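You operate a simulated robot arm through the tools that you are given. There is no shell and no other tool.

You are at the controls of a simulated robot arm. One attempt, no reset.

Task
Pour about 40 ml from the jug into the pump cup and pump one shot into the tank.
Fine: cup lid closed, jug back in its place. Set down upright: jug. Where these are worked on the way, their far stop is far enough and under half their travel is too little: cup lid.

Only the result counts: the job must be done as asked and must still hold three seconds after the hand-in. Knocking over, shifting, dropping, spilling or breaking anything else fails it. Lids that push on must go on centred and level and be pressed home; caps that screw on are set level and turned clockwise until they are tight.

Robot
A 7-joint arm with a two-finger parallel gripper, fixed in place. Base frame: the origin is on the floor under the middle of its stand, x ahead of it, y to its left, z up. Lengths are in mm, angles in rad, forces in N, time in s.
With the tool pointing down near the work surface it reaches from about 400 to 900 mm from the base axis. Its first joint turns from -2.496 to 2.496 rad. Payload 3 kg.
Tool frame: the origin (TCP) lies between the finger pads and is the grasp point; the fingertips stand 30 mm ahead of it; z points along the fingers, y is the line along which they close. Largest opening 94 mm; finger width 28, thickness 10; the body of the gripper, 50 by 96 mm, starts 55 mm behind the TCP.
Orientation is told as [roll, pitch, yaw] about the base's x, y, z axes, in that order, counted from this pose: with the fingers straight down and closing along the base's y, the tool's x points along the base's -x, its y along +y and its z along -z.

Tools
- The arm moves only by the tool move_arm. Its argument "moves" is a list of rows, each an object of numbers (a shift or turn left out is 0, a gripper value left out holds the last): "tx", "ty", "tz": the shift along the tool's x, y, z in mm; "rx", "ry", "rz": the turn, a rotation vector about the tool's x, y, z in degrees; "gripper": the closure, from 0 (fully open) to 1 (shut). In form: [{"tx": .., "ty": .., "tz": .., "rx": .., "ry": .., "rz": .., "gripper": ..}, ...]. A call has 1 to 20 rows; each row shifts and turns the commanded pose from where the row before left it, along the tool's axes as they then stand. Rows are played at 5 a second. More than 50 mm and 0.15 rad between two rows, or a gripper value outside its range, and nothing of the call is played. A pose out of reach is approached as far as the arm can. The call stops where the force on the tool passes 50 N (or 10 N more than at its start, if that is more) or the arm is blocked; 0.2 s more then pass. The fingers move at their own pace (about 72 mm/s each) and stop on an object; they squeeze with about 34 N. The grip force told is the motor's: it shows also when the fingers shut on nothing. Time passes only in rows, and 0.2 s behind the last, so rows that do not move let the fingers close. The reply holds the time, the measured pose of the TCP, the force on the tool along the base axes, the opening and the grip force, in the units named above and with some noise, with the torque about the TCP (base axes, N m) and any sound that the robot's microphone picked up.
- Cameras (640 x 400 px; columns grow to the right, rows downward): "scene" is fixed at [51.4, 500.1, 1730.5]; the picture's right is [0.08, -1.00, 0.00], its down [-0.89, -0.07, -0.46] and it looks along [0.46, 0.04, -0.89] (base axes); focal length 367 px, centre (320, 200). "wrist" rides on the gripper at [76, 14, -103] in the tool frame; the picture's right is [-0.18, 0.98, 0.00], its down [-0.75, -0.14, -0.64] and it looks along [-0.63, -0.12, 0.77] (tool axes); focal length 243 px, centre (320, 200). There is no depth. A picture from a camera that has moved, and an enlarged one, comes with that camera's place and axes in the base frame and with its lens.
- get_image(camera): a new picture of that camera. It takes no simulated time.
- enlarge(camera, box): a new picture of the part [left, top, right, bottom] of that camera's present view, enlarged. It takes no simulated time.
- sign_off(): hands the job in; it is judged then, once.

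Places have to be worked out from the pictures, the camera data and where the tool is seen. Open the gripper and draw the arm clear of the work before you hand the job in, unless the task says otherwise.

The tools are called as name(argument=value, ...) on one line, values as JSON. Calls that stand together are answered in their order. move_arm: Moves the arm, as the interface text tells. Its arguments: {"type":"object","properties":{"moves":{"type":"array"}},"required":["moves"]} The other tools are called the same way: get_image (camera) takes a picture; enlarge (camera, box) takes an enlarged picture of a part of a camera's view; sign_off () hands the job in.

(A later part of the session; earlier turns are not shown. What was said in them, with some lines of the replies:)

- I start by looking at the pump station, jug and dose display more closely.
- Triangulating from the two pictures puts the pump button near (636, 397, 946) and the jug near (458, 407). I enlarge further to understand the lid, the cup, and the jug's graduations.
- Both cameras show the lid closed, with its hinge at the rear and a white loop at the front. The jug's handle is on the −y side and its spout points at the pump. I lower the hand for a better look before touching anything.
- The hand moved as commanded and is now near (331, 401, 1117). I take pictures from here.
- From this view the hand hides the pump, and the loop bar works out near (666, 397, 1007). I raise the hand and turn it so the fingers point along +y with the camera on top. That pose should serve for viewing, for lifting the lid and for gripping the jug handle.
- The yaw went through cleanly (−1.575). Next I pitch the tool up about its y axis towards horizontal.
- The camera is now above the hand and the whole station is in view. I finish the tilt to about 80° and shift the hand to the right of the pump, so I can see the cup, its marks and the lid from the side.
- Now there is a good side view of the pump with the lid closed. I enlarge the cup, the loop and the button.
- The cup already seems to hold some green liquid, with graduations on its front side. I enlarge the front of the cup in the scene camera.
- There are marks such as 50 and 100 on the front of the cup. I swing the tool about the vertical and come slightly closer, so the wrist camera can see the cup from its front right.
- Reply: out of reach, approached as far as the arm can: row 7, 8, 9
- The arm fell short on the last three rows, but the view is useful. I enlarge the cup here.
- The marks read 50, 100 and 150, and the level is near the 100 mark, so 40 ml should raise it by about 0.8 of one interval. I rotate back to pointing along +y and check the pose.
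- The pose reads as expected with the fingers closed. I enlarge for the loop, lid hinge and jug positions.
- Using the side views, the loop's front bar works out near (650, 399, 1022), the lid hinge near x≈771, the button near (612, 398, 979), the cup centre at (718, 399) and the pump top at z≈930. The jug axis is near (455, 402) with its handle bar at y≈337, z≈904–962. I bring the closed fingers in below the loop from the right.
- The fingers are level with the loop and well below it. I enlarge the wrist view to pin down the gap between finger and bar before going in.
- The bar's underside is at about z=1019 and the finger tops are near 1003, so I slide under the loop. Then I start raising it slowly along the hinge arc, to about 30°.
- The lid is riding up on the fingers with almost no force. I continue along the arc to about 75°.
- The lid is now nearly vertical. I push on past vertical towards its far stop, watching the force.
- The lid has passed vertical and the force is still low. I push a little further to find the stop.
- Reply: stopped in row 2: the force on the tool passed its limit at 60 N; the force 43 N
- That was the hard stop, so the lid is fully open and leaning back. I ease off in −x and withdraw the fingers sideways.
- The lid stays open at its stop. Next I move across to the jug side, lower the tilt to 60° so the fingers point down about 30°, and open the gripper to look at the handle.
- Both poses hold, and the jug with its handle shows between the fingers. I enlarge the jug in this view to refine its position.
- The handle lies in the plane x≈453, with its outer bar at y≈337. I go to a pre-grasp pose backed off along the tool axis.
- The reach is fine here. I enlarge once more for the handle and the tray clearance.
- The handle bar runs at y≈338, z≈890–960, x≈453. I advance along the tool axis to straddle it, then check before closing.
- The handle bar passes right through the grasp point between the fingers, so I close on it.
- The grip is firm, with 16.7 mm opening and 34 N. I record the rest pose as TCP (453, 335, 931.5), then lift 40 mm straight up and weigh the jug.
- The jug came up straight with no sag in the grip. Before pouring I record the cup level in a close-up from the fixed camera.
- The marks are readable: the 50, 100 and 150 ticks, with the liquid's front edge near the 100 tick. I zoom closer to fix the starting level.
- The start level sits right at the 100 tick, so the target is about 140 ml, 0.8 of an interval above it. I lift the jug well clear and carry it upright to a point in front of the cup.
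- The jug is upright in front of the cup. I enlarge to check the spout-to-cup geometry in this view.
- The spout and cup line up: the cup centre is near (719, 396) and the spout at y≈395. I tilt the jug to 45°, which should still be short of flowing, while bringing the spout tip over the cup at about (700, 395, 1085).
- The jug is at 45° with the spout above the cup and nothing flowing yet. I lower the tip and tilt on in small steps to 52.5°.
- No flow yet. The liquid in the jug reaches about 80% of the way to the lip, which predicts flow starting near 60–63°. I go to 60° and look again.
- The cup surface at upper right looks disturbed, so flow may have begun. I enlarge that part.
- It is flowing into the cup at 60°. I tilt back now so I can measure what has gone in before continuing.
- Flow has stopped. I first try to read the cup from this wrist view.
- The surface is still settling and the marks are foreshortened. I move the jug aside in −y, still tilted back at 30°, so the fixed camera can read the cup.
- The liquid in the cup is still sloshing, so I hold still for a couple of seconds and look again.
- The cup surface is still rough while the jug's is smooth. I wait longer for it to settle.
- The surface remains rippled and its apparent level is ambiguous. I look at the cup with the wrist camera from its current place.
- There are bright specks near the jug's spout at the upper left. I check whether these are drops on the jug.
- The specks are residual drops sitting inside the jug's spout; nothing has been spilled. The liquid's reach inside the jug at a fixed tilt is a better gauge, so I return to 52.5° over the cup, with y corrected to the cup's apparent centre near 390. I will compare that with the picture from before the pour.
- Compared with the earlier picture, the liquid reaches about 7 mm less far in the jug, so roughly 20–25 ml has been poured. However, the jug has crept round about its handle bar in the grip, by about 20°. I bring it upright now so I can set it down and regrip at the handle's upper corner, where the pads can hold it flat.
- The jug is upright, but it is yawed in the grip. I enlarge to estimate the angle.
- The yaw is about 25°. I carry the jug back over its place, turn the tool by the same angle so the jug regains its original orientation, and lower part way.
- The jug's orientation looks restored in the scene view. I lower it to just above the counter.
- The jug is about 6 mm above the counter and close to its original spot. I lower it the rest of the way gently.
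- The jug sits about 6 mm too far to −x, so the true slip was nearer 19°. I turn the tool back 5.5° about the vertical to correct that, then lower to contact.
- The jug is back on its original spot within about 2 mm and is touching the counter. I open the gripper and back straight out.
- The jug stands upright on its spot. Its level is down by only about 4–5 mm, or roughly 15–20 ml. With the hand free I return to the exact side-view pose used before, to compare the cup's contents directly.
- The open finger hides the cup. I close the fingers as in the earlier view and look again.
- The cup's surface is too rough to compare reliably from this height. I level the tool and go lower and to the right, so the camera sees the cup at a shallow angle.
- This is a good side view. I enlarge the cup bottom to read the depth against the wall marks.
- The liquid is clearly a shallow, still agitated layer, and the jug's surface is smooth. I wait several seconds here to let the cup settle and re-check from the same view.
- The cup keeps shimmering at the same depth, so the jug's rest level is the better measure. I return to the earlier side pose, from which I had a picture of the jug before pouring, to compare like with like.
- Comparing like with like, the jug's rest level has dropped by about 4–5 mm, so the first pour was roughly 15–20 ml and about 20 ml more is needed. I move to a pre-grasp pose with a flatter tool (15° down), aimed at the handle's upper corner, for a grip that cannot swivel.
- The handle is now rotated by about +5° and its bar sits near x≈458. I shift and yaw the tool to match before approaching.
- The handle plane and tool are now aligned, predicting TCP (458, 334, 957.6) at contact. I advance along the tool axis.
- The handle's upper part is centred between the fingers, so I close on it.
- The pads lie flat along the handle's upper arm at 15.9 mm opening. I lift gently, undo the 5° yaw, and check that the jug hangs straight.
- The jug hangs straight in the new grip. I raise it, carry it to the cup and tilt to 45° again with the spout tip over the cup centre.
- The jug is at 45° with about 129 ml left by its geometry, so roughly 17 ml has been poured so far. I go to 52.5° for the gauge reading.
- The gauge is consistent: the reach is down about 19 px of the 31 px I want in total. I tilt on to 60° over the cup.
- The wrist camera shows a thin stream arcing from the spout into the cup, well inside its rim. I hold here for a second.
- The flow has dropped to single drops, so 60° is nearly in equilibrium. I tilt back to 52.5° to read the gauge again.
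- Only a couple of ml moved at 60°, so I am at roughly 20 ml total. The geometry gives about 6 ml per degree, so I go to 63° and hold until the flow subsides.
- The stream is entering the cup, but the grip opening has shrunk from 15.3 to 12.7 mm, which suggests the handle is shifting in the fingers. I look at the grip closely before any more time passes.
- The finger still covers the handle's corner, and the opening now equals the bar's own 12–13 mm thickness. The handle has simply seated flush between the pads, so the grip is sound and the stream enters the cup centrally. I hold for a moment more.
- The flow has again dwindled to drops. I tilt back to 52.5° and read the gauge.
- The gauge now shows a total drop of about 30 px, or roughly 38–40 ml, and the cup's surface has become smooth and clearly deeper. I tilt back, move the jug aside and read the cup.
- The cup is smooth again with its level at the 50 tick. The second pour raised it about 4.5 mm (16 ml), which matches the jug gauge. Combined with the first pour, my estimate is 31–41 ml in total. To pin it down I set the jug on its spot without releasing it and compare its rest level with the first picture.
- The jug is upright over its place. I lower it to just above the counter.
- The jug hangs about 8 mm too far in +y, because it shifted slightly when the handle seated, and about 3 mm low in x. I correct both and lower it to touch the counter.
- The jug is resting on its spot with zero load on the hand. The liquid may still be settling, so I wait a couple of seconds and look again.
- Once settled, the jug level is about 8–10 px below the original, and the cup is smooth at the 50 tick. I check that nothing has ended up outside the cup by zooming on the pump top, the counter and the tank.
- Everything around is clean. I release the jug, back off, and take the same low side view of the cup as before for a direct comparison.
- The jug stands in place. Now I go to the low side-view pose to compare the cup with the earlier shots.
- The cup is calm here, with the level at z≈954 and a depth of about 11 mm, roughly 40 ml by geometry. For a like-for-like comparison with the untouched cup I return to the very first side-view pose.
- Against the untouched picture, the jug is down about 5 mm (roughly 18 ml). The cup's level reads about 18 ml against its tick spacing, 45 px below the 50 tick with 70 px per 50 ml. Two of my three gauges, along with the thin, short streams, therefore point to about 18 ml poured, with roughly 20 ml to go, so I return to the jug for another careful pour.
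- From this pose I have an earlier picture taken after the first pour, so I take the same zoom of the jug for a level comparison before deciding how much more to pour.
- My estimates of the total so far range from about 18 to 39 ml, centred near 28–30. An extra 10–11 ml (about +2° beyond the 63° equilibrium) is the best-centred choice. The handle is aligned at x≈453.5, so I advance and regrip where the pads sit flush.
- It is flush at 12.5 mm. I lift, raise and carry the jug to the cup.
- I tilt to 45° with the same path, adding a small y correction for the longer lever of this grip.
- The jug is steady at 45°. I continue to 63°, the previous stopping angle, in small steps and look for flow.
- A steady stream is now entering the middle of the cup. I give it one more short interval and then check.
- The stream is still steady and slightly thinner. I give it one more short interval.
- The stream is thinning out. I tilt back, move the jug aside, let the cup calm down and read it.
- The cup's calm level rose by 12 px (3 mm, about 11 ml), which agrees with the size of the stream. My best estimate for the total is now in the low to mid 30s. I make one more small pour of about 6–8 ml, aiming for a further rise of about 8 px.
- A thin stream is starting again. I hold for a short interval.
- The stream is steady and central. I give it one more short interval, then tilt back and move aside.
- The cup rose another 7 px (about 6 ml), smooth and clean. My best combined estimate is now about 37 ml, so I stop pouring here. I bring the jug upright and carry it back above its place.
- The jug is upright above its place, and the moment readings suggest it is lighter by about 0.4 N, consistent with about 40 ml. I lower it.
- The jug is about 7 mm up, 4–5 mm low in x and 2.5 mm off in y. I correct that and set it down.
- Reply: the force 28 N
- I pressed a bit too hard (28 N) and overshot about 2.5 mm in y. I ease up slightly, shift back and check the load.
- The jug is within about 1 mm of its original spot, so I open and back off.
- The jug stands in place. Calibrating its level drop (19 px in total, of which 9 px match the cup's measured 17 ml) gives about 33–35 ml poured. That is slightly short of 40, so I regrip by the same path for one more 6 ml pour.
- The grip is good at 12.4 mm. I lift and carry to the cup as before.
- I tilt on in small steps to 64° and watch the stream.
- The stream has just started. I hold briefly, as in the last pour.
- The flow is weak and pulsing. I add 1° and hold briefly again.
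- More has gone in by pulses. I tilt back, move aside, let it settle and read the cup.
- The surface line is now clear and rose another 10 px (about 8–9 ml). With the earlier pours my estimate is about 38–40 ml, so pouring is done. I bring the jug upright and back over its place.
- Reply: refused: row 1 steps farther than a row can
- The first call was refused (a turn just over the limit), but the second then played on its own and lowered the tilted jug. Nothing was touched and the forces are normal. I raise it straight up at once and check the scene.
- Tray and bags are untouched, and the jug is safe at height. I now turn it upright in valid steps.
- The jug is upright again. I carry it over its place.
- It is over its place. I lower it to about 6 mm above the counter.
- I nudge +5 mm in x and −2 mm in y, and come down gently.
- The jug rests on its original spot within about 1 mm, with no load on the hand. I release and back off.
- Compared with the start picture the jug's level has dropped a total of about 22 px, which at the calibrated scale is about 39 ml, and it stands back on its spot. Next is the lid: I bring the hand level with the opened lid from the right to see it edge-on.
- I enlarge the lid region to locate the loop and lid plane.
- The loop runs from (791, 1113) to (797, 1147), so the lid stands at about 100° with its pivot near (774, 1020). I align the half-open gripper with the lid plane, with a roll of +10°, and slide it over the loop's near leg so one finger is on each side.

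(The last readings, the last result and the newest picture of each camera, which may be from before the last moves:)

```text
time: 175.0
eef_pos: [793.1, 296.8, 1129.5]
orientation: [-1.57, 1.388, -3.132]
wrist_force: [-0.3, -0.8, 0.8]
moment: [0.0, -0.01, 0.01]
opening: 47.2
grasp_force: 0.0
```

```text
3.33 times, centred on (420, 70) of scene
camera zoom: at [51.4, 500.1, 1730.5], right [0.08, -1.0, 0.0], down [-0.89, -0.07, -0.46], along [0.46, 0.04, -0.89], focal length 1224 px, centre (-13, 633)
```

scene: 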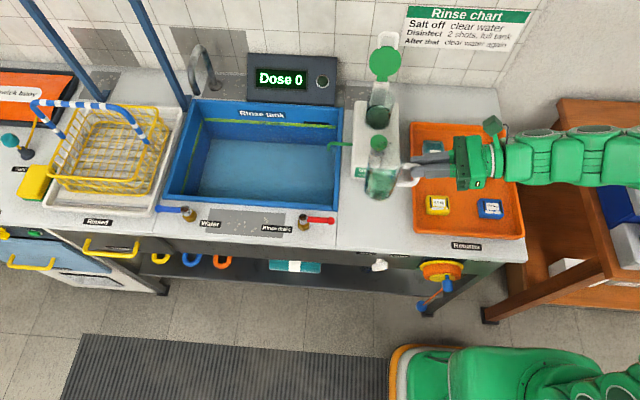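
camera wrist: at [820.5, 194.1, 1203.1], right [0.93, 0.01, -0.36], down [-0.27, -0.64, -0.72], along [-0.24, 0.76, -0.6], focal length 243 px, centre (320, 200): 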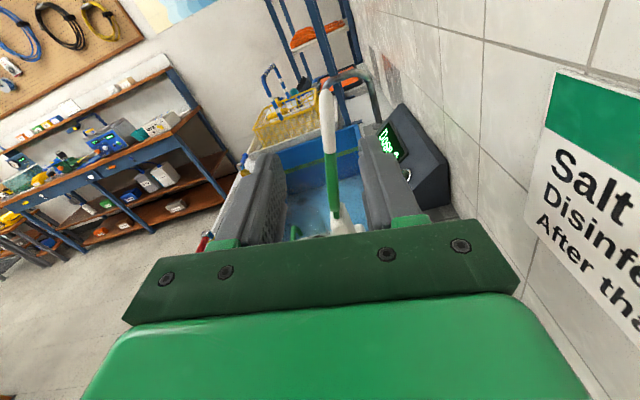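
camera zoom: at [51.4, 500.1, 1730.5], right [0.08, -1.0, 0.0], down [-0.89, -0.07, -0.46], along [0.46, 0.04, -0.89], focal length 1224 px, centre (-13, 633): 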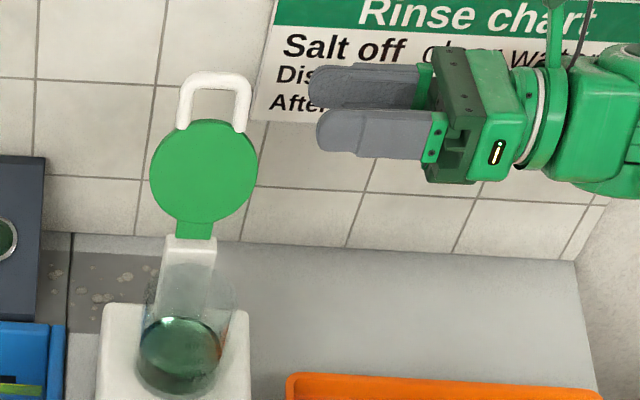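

The lid is exactly edge-on and centred between the fingers. I slide in over the loop's near leg.

move_arm(moves=[{"tz": 25, "gripper": 0.5}, {"tz": 25}, {"tz": 13}, {}])

get_image(camera="wrist")

enlarge(camera="scene", box=[340, 10, 500, 130])

```text
time: 176.0
eef_pos: [793.7, 358.8, 1130.3]
orientation: [-1.57, 1.389, -3.133]
wrist_force: [0.7, 0.3, 0.2]
moment: [-0.01, -0.01, -0.01]
opening: 47.0
grasp_force: 0.1
```

```text
taken
camera wrist: at [821.4, 257.1, 1204.0], right [0.93, 0.01, -0.36], down [-0.27, -0.64, -0.72], along [-0.24, 0.76, -0.6], focal length 243 px, centre (320, 200)
```

wrist: 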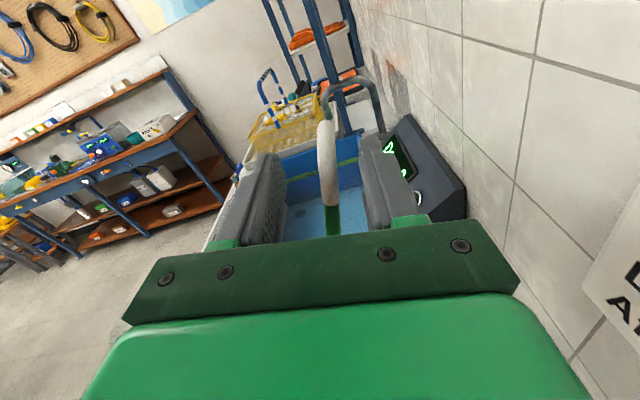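

```text
3.33 times, centred on (420, 70) of scene
camera zoom: at [51.4, 500.1, 1730.5], right [0.08, -1.0, 0.0], down [-0.89, -0.07, -0.46], along [0.46, 0.04, -0.89], focal length 1224 px, centre (-13, 633)
```

zoom: 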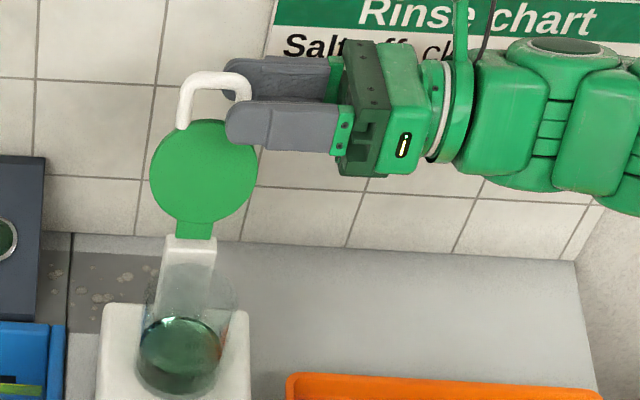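

One finger is on each side of the loop. I narrow the gap a little and swing the hand along the hinge arc, rolling with the lid, for the first 50°.

move_arm(moves=[{"gripper": 0.68}, {"tx": -0.43, "ty": -9.76, "rz": -5}, {"tx": -0.43, "ty": -9.76, "rz": -5}, {"tx": -0.43, "ty": -9.76, "rz": -5}, {"tx": -0.43, "ty": -9.76, "rz": -5}, {"tx": -0.43, "ty": -9.76, "rz": -5}, {"tx": -0.43, "ty": -9.76, "rz": -5}, {}])

get_image(camera="wrist")

enlarge(camera="scene", box=[340, 10, 500, 130])

```text
time: 177.8
eef_pos: [735.4, 358.1, 1126.5]
orientation: [1.572, 1.227, 0.01]
wrist_force: [0.3, -0.2, 0.5]
moment: [-0.02, 0.01, 0.03]
opening: 30.2
grasp_force: 0.9
```

```text
taken
camera wrist: at [722.5, 256.5, 1203.7], right [0.99, 0.01, 0.16], down [0.13, -0.64, -0.76], along [0.09, 0.77, -0.63], focal length 243 px, centre (320, 200)
```

wrist: 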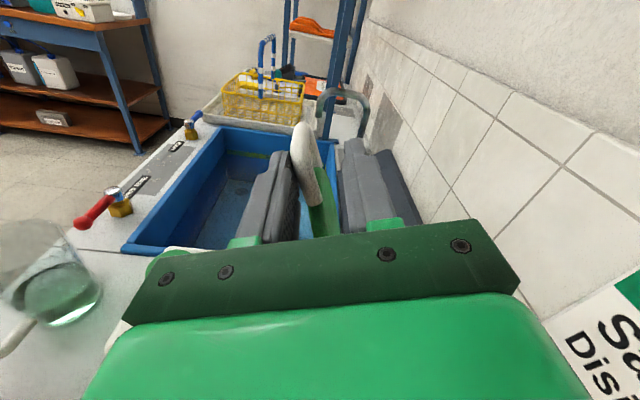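

```text
3.33 times, centred on (420, 70) of scene
camera zoom: at [51.4, 500.1, 1730.5], right [0.08, -1.0, 0.0], down [-0.89, -0.07, -0.46], along [0.46, 0.04, -0.89], focal length 1224 px, centre (-13, 633)
```

zoom: 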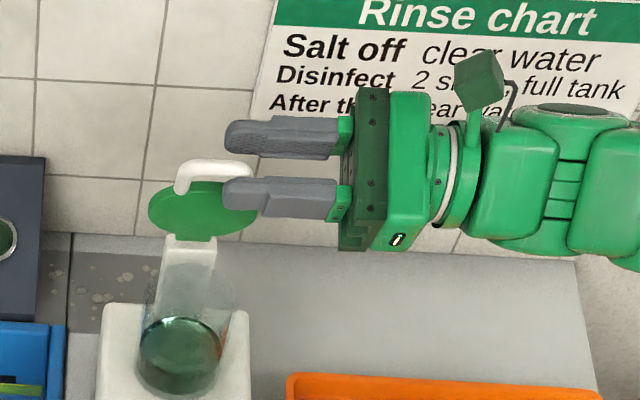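

The lid is following, resting on the front finger. I continue to about 30°.

move_arm(moves=[{"tx": -0.43, "ty": -9.76, "rz": -5, "gripper": 0.68}, {"tx": -0.43, "ty": -9.76, "rz": -5}, {"tx": -0.43, "ty": -9.76, "rz": -5}, {"tx": -0.43, "ty": -9.76, "rz": -5}, {"tx": -0.43, "ty": -9.76, "rz": -5}, {"tx": -0.43, "ty": -9.76, "rz": -5}, {"tx": -0.43, "ty": -9.76, "rz": -5}, {"tx": -0.43, "ty": -9.76, "rz": -5}, {}])

get_image(camera="wrist")

enlarge(camera="scene", box=[340, 30, 500, 150])

```text
time: 179.8
eef_pos: [672.9, 359.8, 1077.9]
orientation: [1.571, 0.531, 0.011]
wrist_force: [0.5, -0.2, 0.1]
moment: [-0.01, 0.02, 0.0]
opening: 30.3
grasp_force: 0.3
```

```text
taken
camera wrist: at [614.6, 256.5, 1128.4], right [0.66, 0.01, 0.75], down [0.59, -0.64, -0.5], along [0.48, 0.77, -0.42], focal length 243 px, centre (320, 200)
```

wrist: 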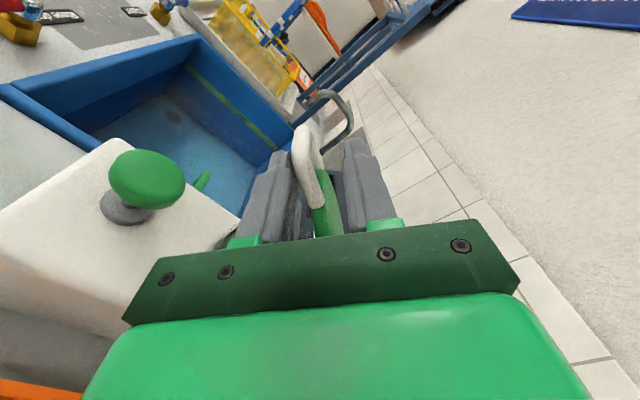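

```text
3.33 times, centred on (420, 90) of scene
camera zoom: at [51.4, 500.1, 1730.5], right [0.08, -1.0, 0.0], down [-0.89, -0.07, -0.46], along [0.46, 0.04, -0.89], focal length 1224 px, centre (-13, 567)
```

zoom: 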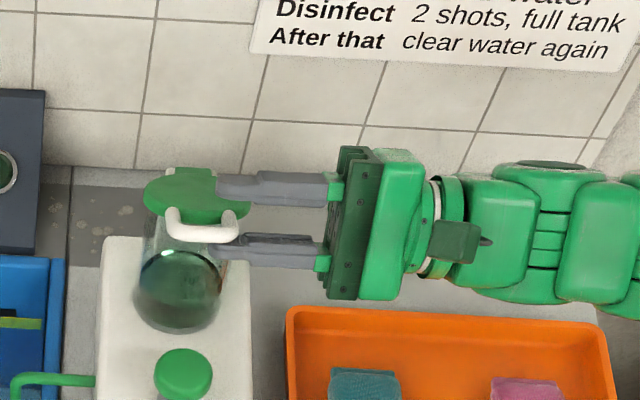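

The lid is now at about 27° and well controlled. I lower the remaining way.

move_arm(moves=[{"tx": -0.43, "ty": -9.76, "rz": -5, "gripper": 0.68}, {"tx": -0.43, "ty": -9.76, "rz": -5}, {"tx": -0.43, "ty": -9.76, "rz": -5}, {"tx": -0.43, "ty": -9.76, "rz": -5}, {"tx": -0.43, "ty": -9.76, "rz": -5}, {}])

get_image(camera="wrist")

enlarge(camera="scene", box=[340, 50, 460, 140])

```text
time: 181.2
eef_pos: [658.7, 360.5, 1030.6]
orientation: [1.572, 0.093, 0.01]
wrist_force: [1.1, 0.0, 0.2]
moment: [-0.01, 0.01, 0.01]
opening: 30.2
grasp_force: 0.0
```

```text
taken
camera wrist: at [584.3, 256.9, 1052.5], right [0.28, 0.0, 0.96], down [0.74, -0.63, -0.21], along [0.61, 0.77, -0.18], focal length 243 px, centre (320, 200)
```

wrist: 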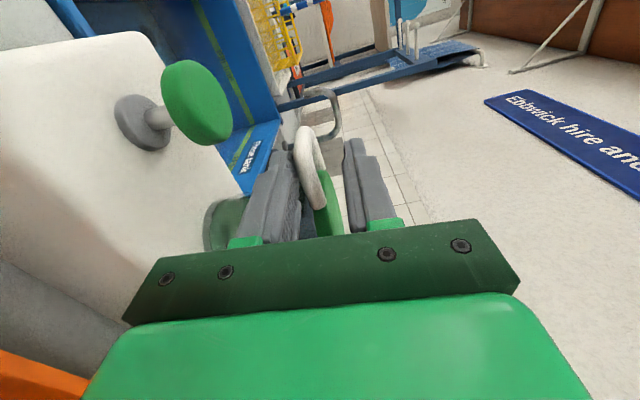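

```text
4.44 times, centred on (400, 95) of scene
camera zoom: at [51.4, 500.1, 1730.5], right [0.08, -1.0, 0.0], down [-0.89, -0.07, -0.46], along [0.46, 0.04, -0.89], focal length 1632 px, centre (-36, 667)
```

zoom: 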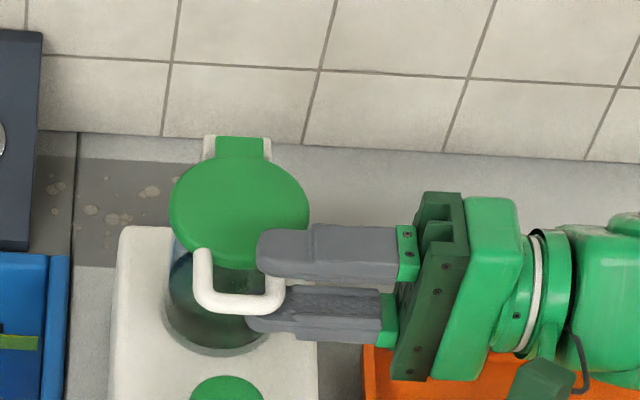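

The lid appears essentially closed. I go the last few degrees and press lightly with the upper finger to confirm.

move_arm(moves=[{"tx": -0.2, "ty": -5, "rz": -2.5, "gripper": 0.68}, {"tx": -0.2, "ty": -5, "rz": -2.5}, {"ty": -3}, {"ty": -2}, {}])

enlarge(camera="scene", box=[340, 50, 460, 140])

enlarge(camera="wrist", box=[180, 80, 420, 260])

```text
time: 182.4
eef_pos: [658.4, 359.3, 1015.2]
orientation: [1.571, 0.007, 0.009]
wrist_force: [0.6, -0.7, 0.4]
moment: [0.0, -0.01, 0.03]
opening: 29.9
grasp_force: 0.0
```

```text
4.44 times, centred on (400, 95) of scene
camera zoom: at [51.4, 500.1, 1730.5], right [0.08, -1.0, 0.0], down [-0.89, -0.07, -0.46], along [0.46, 0.04, -0.89], focal length 1632 px, centre (-36, 667)
```

zoom: 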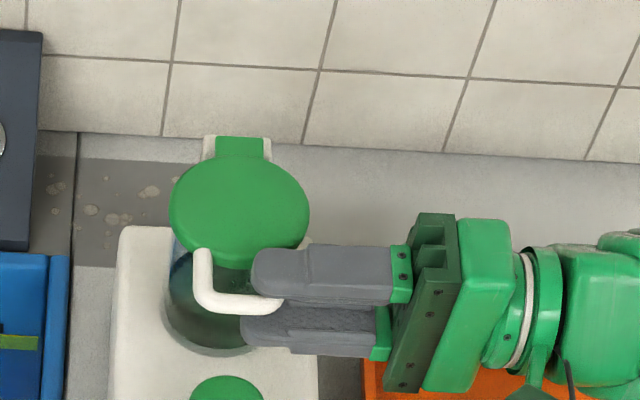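

```text
2.22 times, centred on (300, 170) of wrist
camera zoom: at [583.3, 256.9, 1031.2], right [0.19, 0.0, 0.98], down [0.76, -0.63, -0.15], along [0.62, 0.77, -0.12], focal length 539 px, centre (364, 267)
```

zoom: 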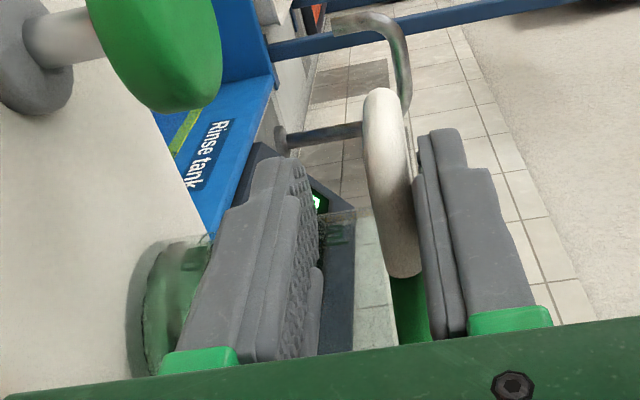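

The lid hasn't moved between the last two pictures and the upper finger now touches the loop. I press 3–4 mm more to confirm it is firmly shut.

move_arm(moves=[{"ty": -1.5, "gripper": 0.68}, {"ty": -1.5}, {"ty": -1.0}, {}])

enlarge(camera="scene", box=[360, 75, 410, 135])

```text
time: 183.4
eef_pos: [658.8, 359.8, 1012.7]
orientation: [1.571, 0.007, 0.011]
wrist_force: [-1.3, 0.6, 3.2]
moment: [0.05, -0.06, 0.05]
opening: 32.1
grasp_force: 1.2
```

```text
6.67 times, centred on (385, 105) of scene
camera zoom: at [51.4, 500.1, 1730.5], right [0.08, -1.0, 0.0], down [-0.89, -0.07, -0.46], along [0.46, 0.04, -0.89], focal length 2449 px, centre (-113, 833)
```

zoom: 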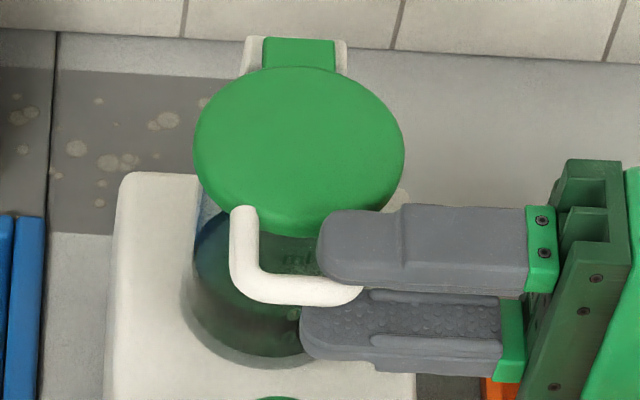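

The lid is exactly where it was at the start and resists the finger, so it is shut. I centre the fingers around the loop again and withdraw sideways.

move_arm(moves=[{"ty": 4, "gripper": 0.68}, {"ty": 4.5}, {"tz": -20}, {"tz": -25}, {"tz": -30}, {"tz": -30}, {}])

get_image(camera="scene")

get_image(camera="wrist")

```text
time: 185.0
eef_pos: [658.5, 254.1, 1019.4]
orientation: [1.57, 0.009, 0.009]
wrist_force: [0.1, 1.1, 0.8]
moment: [0.0, 0.02, 0.0]
opening: 30.3
grasp_force: 0.1
```

```text
taken
```

scene: 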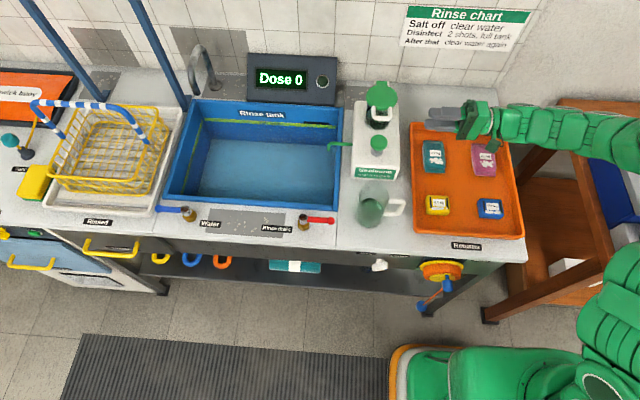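

```text
taken
camera wrist: at [583.3, 152.0, 1034.5], right [0.19, 0.0, 0.98], down [0.76, -0.63, -0.15], along [0.62, 0.77, -0.12], focal length 243 px, centre (320, 200)
```

wrist: 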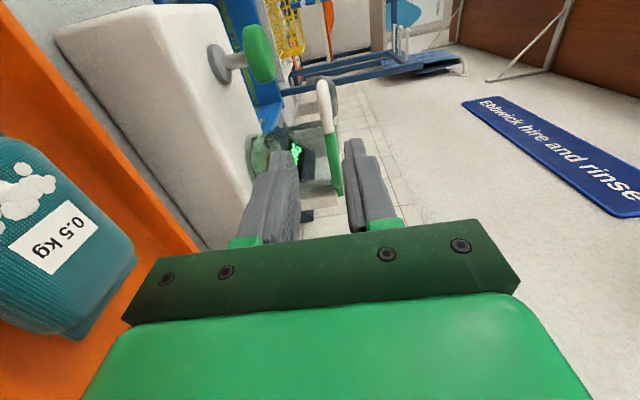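

The lid is closed and everything is in order. Now for the pump button: I raise the hand and rotate the tool to point straight down with closed fingers.

move_arm(moves=[{"ty": 35, "tx": 12, "gripper": 1}, {"ty": 35, "tx": 12}, {"ty": 35, "tx": 12}, {"ty": 30, "tx": 10}, {"rx": 8.2}, {"rx": 8.2}, {"rx": 8.2}, {"rx": 8.2}, {"rx": 8.2}, {"rx": 8.2}, {"rx": 8.2}, {"rx": 8.2}, {"rx": 8.2}, {"rx": 8.2}, {"rx": 8.0}, {}])

get_image(camera="wrist")

get_image(camera="scene")

```text
time: 188.4
eef_pos: [614.7, 253.1, 1156.9]
orientation: [-0.001, 0.008, 0.009]
wrist_force: [-0.6, -0.2, -0.5]
moment: [-0.04, 0.04, 0.02]
opening: 0.1
grasp_force: 33.2
```

```text
taken
camera wrist: at [538.0, 267.6, 1259.7], right [0.17, 0.98, 0.0], down [0.76, -0.13, 0.64], along [0.63, -0.11, -0.77], focal length 243 px, centre (320, 200)
```

wrist: 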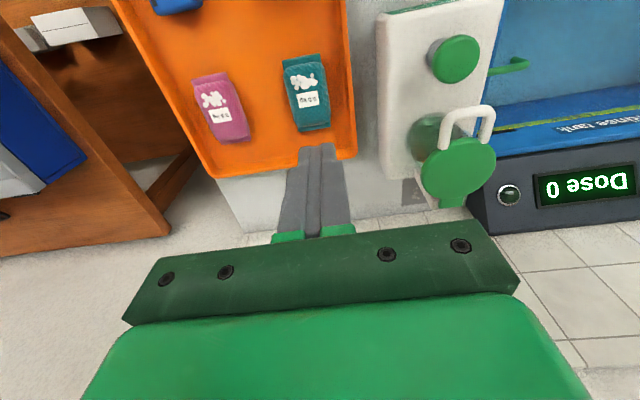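

```text
taken
```

scene: 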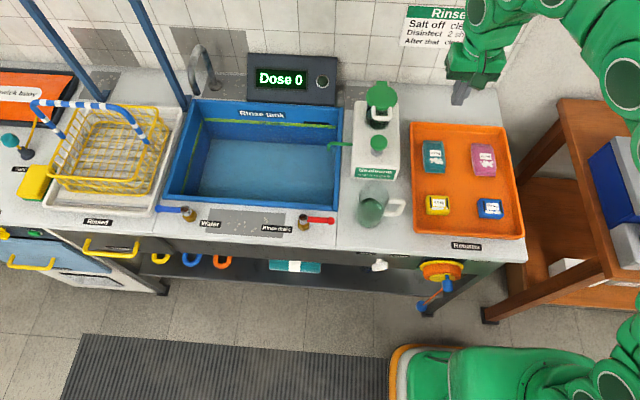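

The tool points straight down. I enlarge to place the button exactly.

enlarge(camera="wrist", box=[400, 20, 520, 120])

enlarge(camera="scene", box=[350, 110, 410, 180])

```text
4.00 times, centred on (460, 70) of wrist
camera zoom: at [538.0, 267.6, 1259.7], right [0.17, 0.98, 0.0], down [0.76, -0.13, 0.64], along [0.63, -0.11, -0.77], focal length 970 px, centre (-240, 720)
```

zoom: 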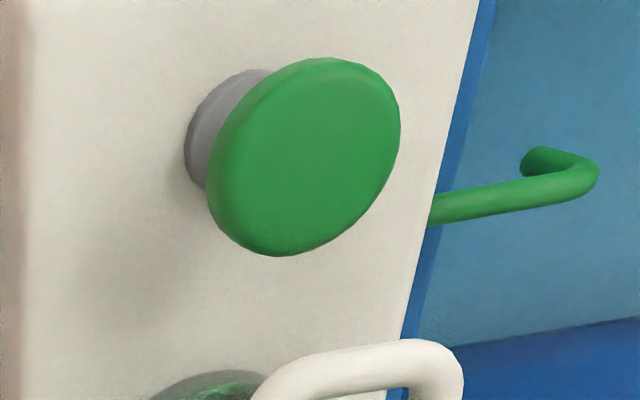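

```text
5.71 times, centred on (380, 145) of scene
camera zoom: at [51.4, 500.1, 1730.5], right [0.08, -1.0, 0.0], down [-0.89, -0.07, -0.46], along [0.46, 0.04, -0.89], focal length 2099 px, centre (-23, 514)
```

zoom: 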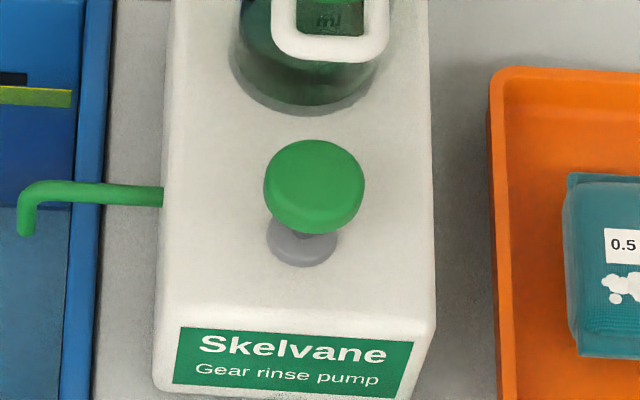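

The button centre is near (609, 395) with its top at about z=982. I move above it and descend to just above it.

move_arm(moves=[{"tx": 1.4, "ty": 35.5, "gripper": 1}, {"tx": 1.4, "ty": 35.5}, {"tx": 1.4, "ty": 35.5}, {"tx": 1.5, "ty": 35.5}, {"tz": 35}, {"tz": 35}, {"tz": 35}, {"tz": 22}, {}])

get_image(camera="wrist")

enlarge(camera="scene", box=[340, 70, 440, 190])

```text
time: 190.4
eef_pos: [605.2, 394.4, 1028.5]
orientation: [0.001, 0.007, 0.012]
wrist_force: [0.0, -0.1, -0.4]
moment: [-0.02, 0.0, -0.03]
opening: 0.0
grasp_force: 33.0
```

```text
taken
camera wrist: at [529.7, 409.4, 1131.1], right [0.17, 0.98, 0.0], down [0.76, -0.13, 0.64], along [0.63, -0.11, -0.77], focal length 243 px, centre (320, 200)
```

wrist: 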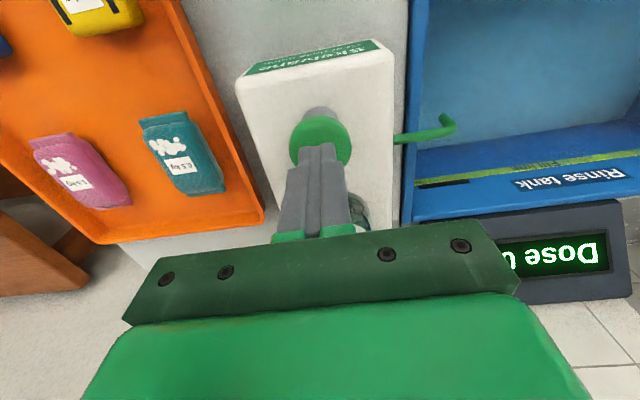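

```text
3.33 times, centred on (390, 130) of scene
camera zoom: at [51.4, 500.1, 1730.5], right [0.08, -1.0, 0.0], down [-0.89, -0.07, -0.46], along [0.46, 0.04, -0.89], focal length 1224 px, centre (87, 433)
```

zoom: 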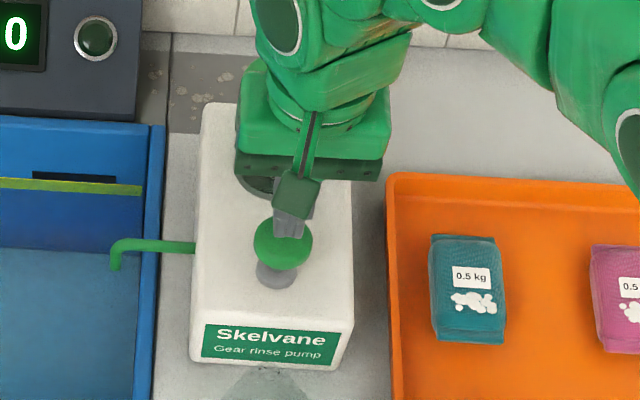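

The fingertips are centred over the button, about 15 mm above it. I press down steadily until it bottoms out or the force limit stops me.

move_arm(moves=[{"tz": 5, "gripper": 1}, {"tz": 5}, {"tz": 5}, {"tz": 4}, {"tz": 4}, {"tz": 4}, {"tz": 4}, {"tz": 4}, {"tz": 4}])

enlarge(camera="scene", box=[240, 60, 440, 190])

get_image(camera="wrist")

```text
time: 192.4
eef_pos: [607.3, 395.6, 992.3]
orientation: [0.002, 0.004, 0.009]
wrist_force: [-1.4, -2.3, 47.5]
moment: [-0.1, -0.16, -0.11]
opening: 0.1
grasp_force: 33.2
heard: click
```

```text
3.08 times, centred on (340, 125) of scene
camera zoom: at [51.4, 500.1, 1730.5], right [0.08, -1.0, 0.0], down [-0.89, -0.07, -0.46], along [0.46, 0.04, -0.89], focal length 1130 px, centre (258, 431)
```

zoom: 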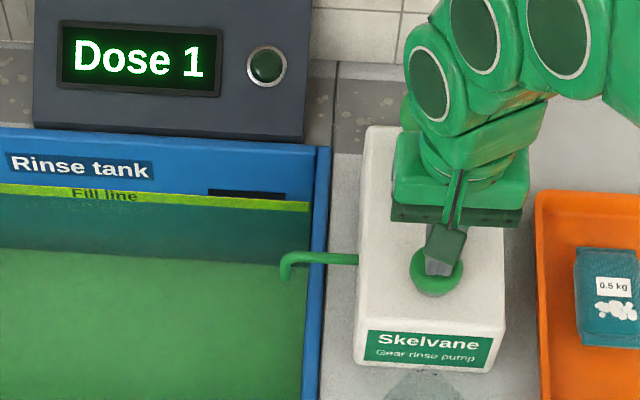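

```text
taken
camera wrist: at [529.8, 408.4, 1095.9], right [0.17, 0.98, 0.0], down [0.76, -0.14, 0.64], along [0.63, -0.11, -0.77], focal length 243 px, centre (320, 200)
```

wrist: 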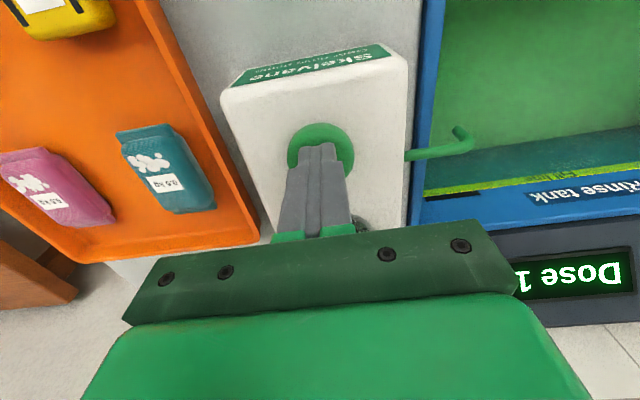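

A click was heard, the display reads "Dose 1" and the tank turned green, so exactly one shot was delivered. I lift straight off the button.

move_arm(moves=[{"tz": -8, "gripper": 1}, {"tz": -15}, {"tz": -25}, {"tz": -35}, {"tz": -40}, {"tz": -40}, {}])

get_image(camera="scene")

```text
time: 194.0
eef_pos: [608.7, 393.7, 1157.4]
orientation: [-0.002, 0.006, 0.011]
wrist_force: [-0.3, 0.3, 0.6]
moment: [0.01, 0.0, 0.01]
opening: 0.2
grasp_force: 33.0
```

```text
taken
```

scene: 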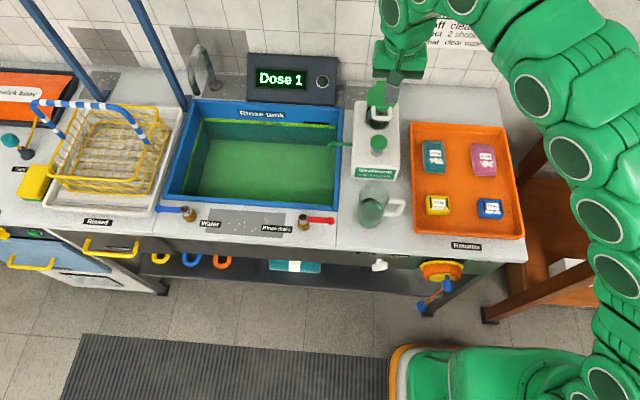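

The dose stays at 1 and the button has sprung back. I open the gripper, draw the arm clear towards its starting pose and inspect everything.

move_arm(moves=[{"tz": -40, "gripper": 0}, {"tz": -40}, {"tz": -40}, {"tz": -30}, {"tx": 39, "ty": -7}, {"tx": 39, "ty": -7}, {"tx": 39, "ty": -7}, {"tx": 39, "ty": -7}, {"tx": 39, "ty": -7}, {"tx": 39, "ty": -7}, {"tx": 39, "ty": -7}, {"tx": 35, "ty": -5}, {}])

get_image(camera="scene")

enlarge(camera="scene", box=[330, 70, 440, 240])

enlarge(camera="scene", box=[350, 175, 410, 235])

enlarge(camera="scene", box=[360, 75, 410, 135])

```text
time: 196.8
eef_pos: [300.7, 338.7, 1231.5]
orientation: [-0.001, 0.01, 0.008]
wrist_force: [-1.0, -0.3, 0.0]
moment: [-0.01, -0.01, 0.01]
opening: 94.0
grasp_force: 0.1
out of reach, approached as far as the arm can: row 3, 4
```

```text
taken
```

scene: 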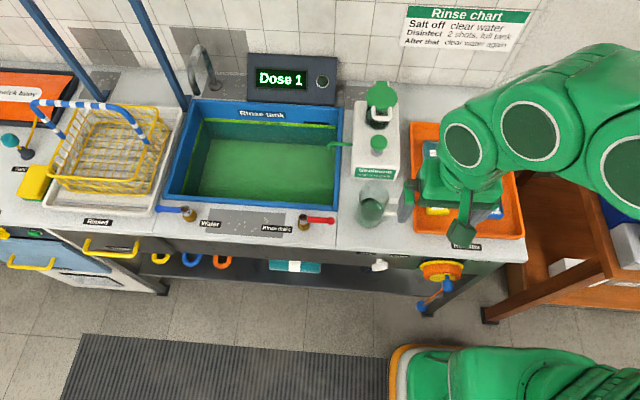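

```text
2.35 times, centred on (385, 155) of scene
camera zoom: at [51.4, 500.1, 1730.5], right [0.08, -1.0, 0.0], down [-0.89, -0.07, -0.46], along [0.46, 0.04, -0.89], focal length 864 px, centre (167, 306)
```

zoom: 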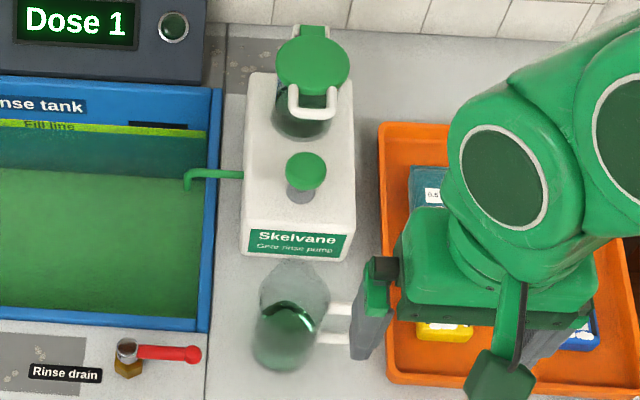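

```text
6.67 times, centred on (380, 205) of scene
camera zoom: at [51.4, 500.1, 1730.5], right [0.08, -1.0, 0.0], down [-0.89, -0.07, -0.46], along [0.46, 0.04, -0.89], focal length 2449 px, centre (-80, 167)
```

zoom: 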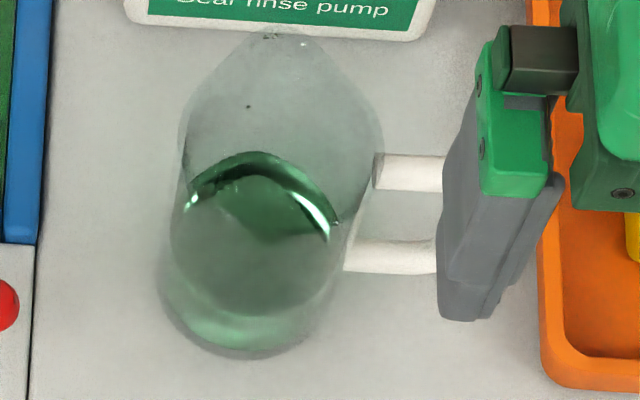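

```text
6.67 times, centred on (385, 105) of scene
camera zoom: at [51.4, 500.1, 1730.5], right [0.08, -1.0, 0.0], down [-0.89, -0.07, -0.46], along [0.46, 0.04, -0.89], focal length 2449 px, centre (-113, 833)
```

zoom: 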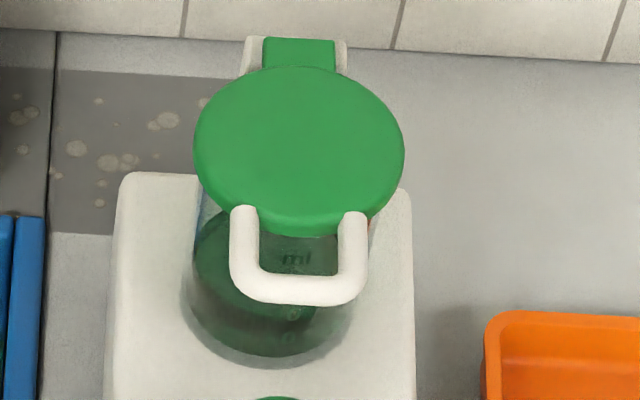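

All checks look right:
- The display reads "Dose 1" and the tank is green.
- The cup lid is shut exactly as at the start.
- The jug stands upright on its original spot.
- The tray, bags and counter are clean and unmoved.
- The gripper is open with the arm clear.

I estimate about 39 ml was poured, though that figure comes from level readings in the pictures rather than a direct measurement. I hand the job in.

sign_off()

```text
The job is handed in.
```

I poured an estimated 39 ml from the jug into the pump cup, pumped one shot into the tank, and handed the job in. I don't have the judge's result.

- **Pour:** I measured the amount from liquid levels in the pictures, and the readings did not all agree. The jug's level drop gives about 39 ml. The cup's rise alone suggests closer to 27 ml, so the true figure could be somewhat under 40. I saw no spill around the pump, counter or tray.
- **Pump:** One press, with a click heard. The display went from "Dose 0" to "Dose 1" and the tank water turned green.
- **Cup lid:** It was opened to its far stop for pouring. It is now closed, in the same position as at the start.
- **Jug:** It stands upright within about 2 mm of its original spot.
- **Arm:** The gripper is open and the arm is clear of the work.

The jug swivelled in the grip during the first pour, so I set it down and regripped it. Later, one move was refused and the next one lowered the tilted jug over the tray. It touched nothing, and the tray and bags did not move.
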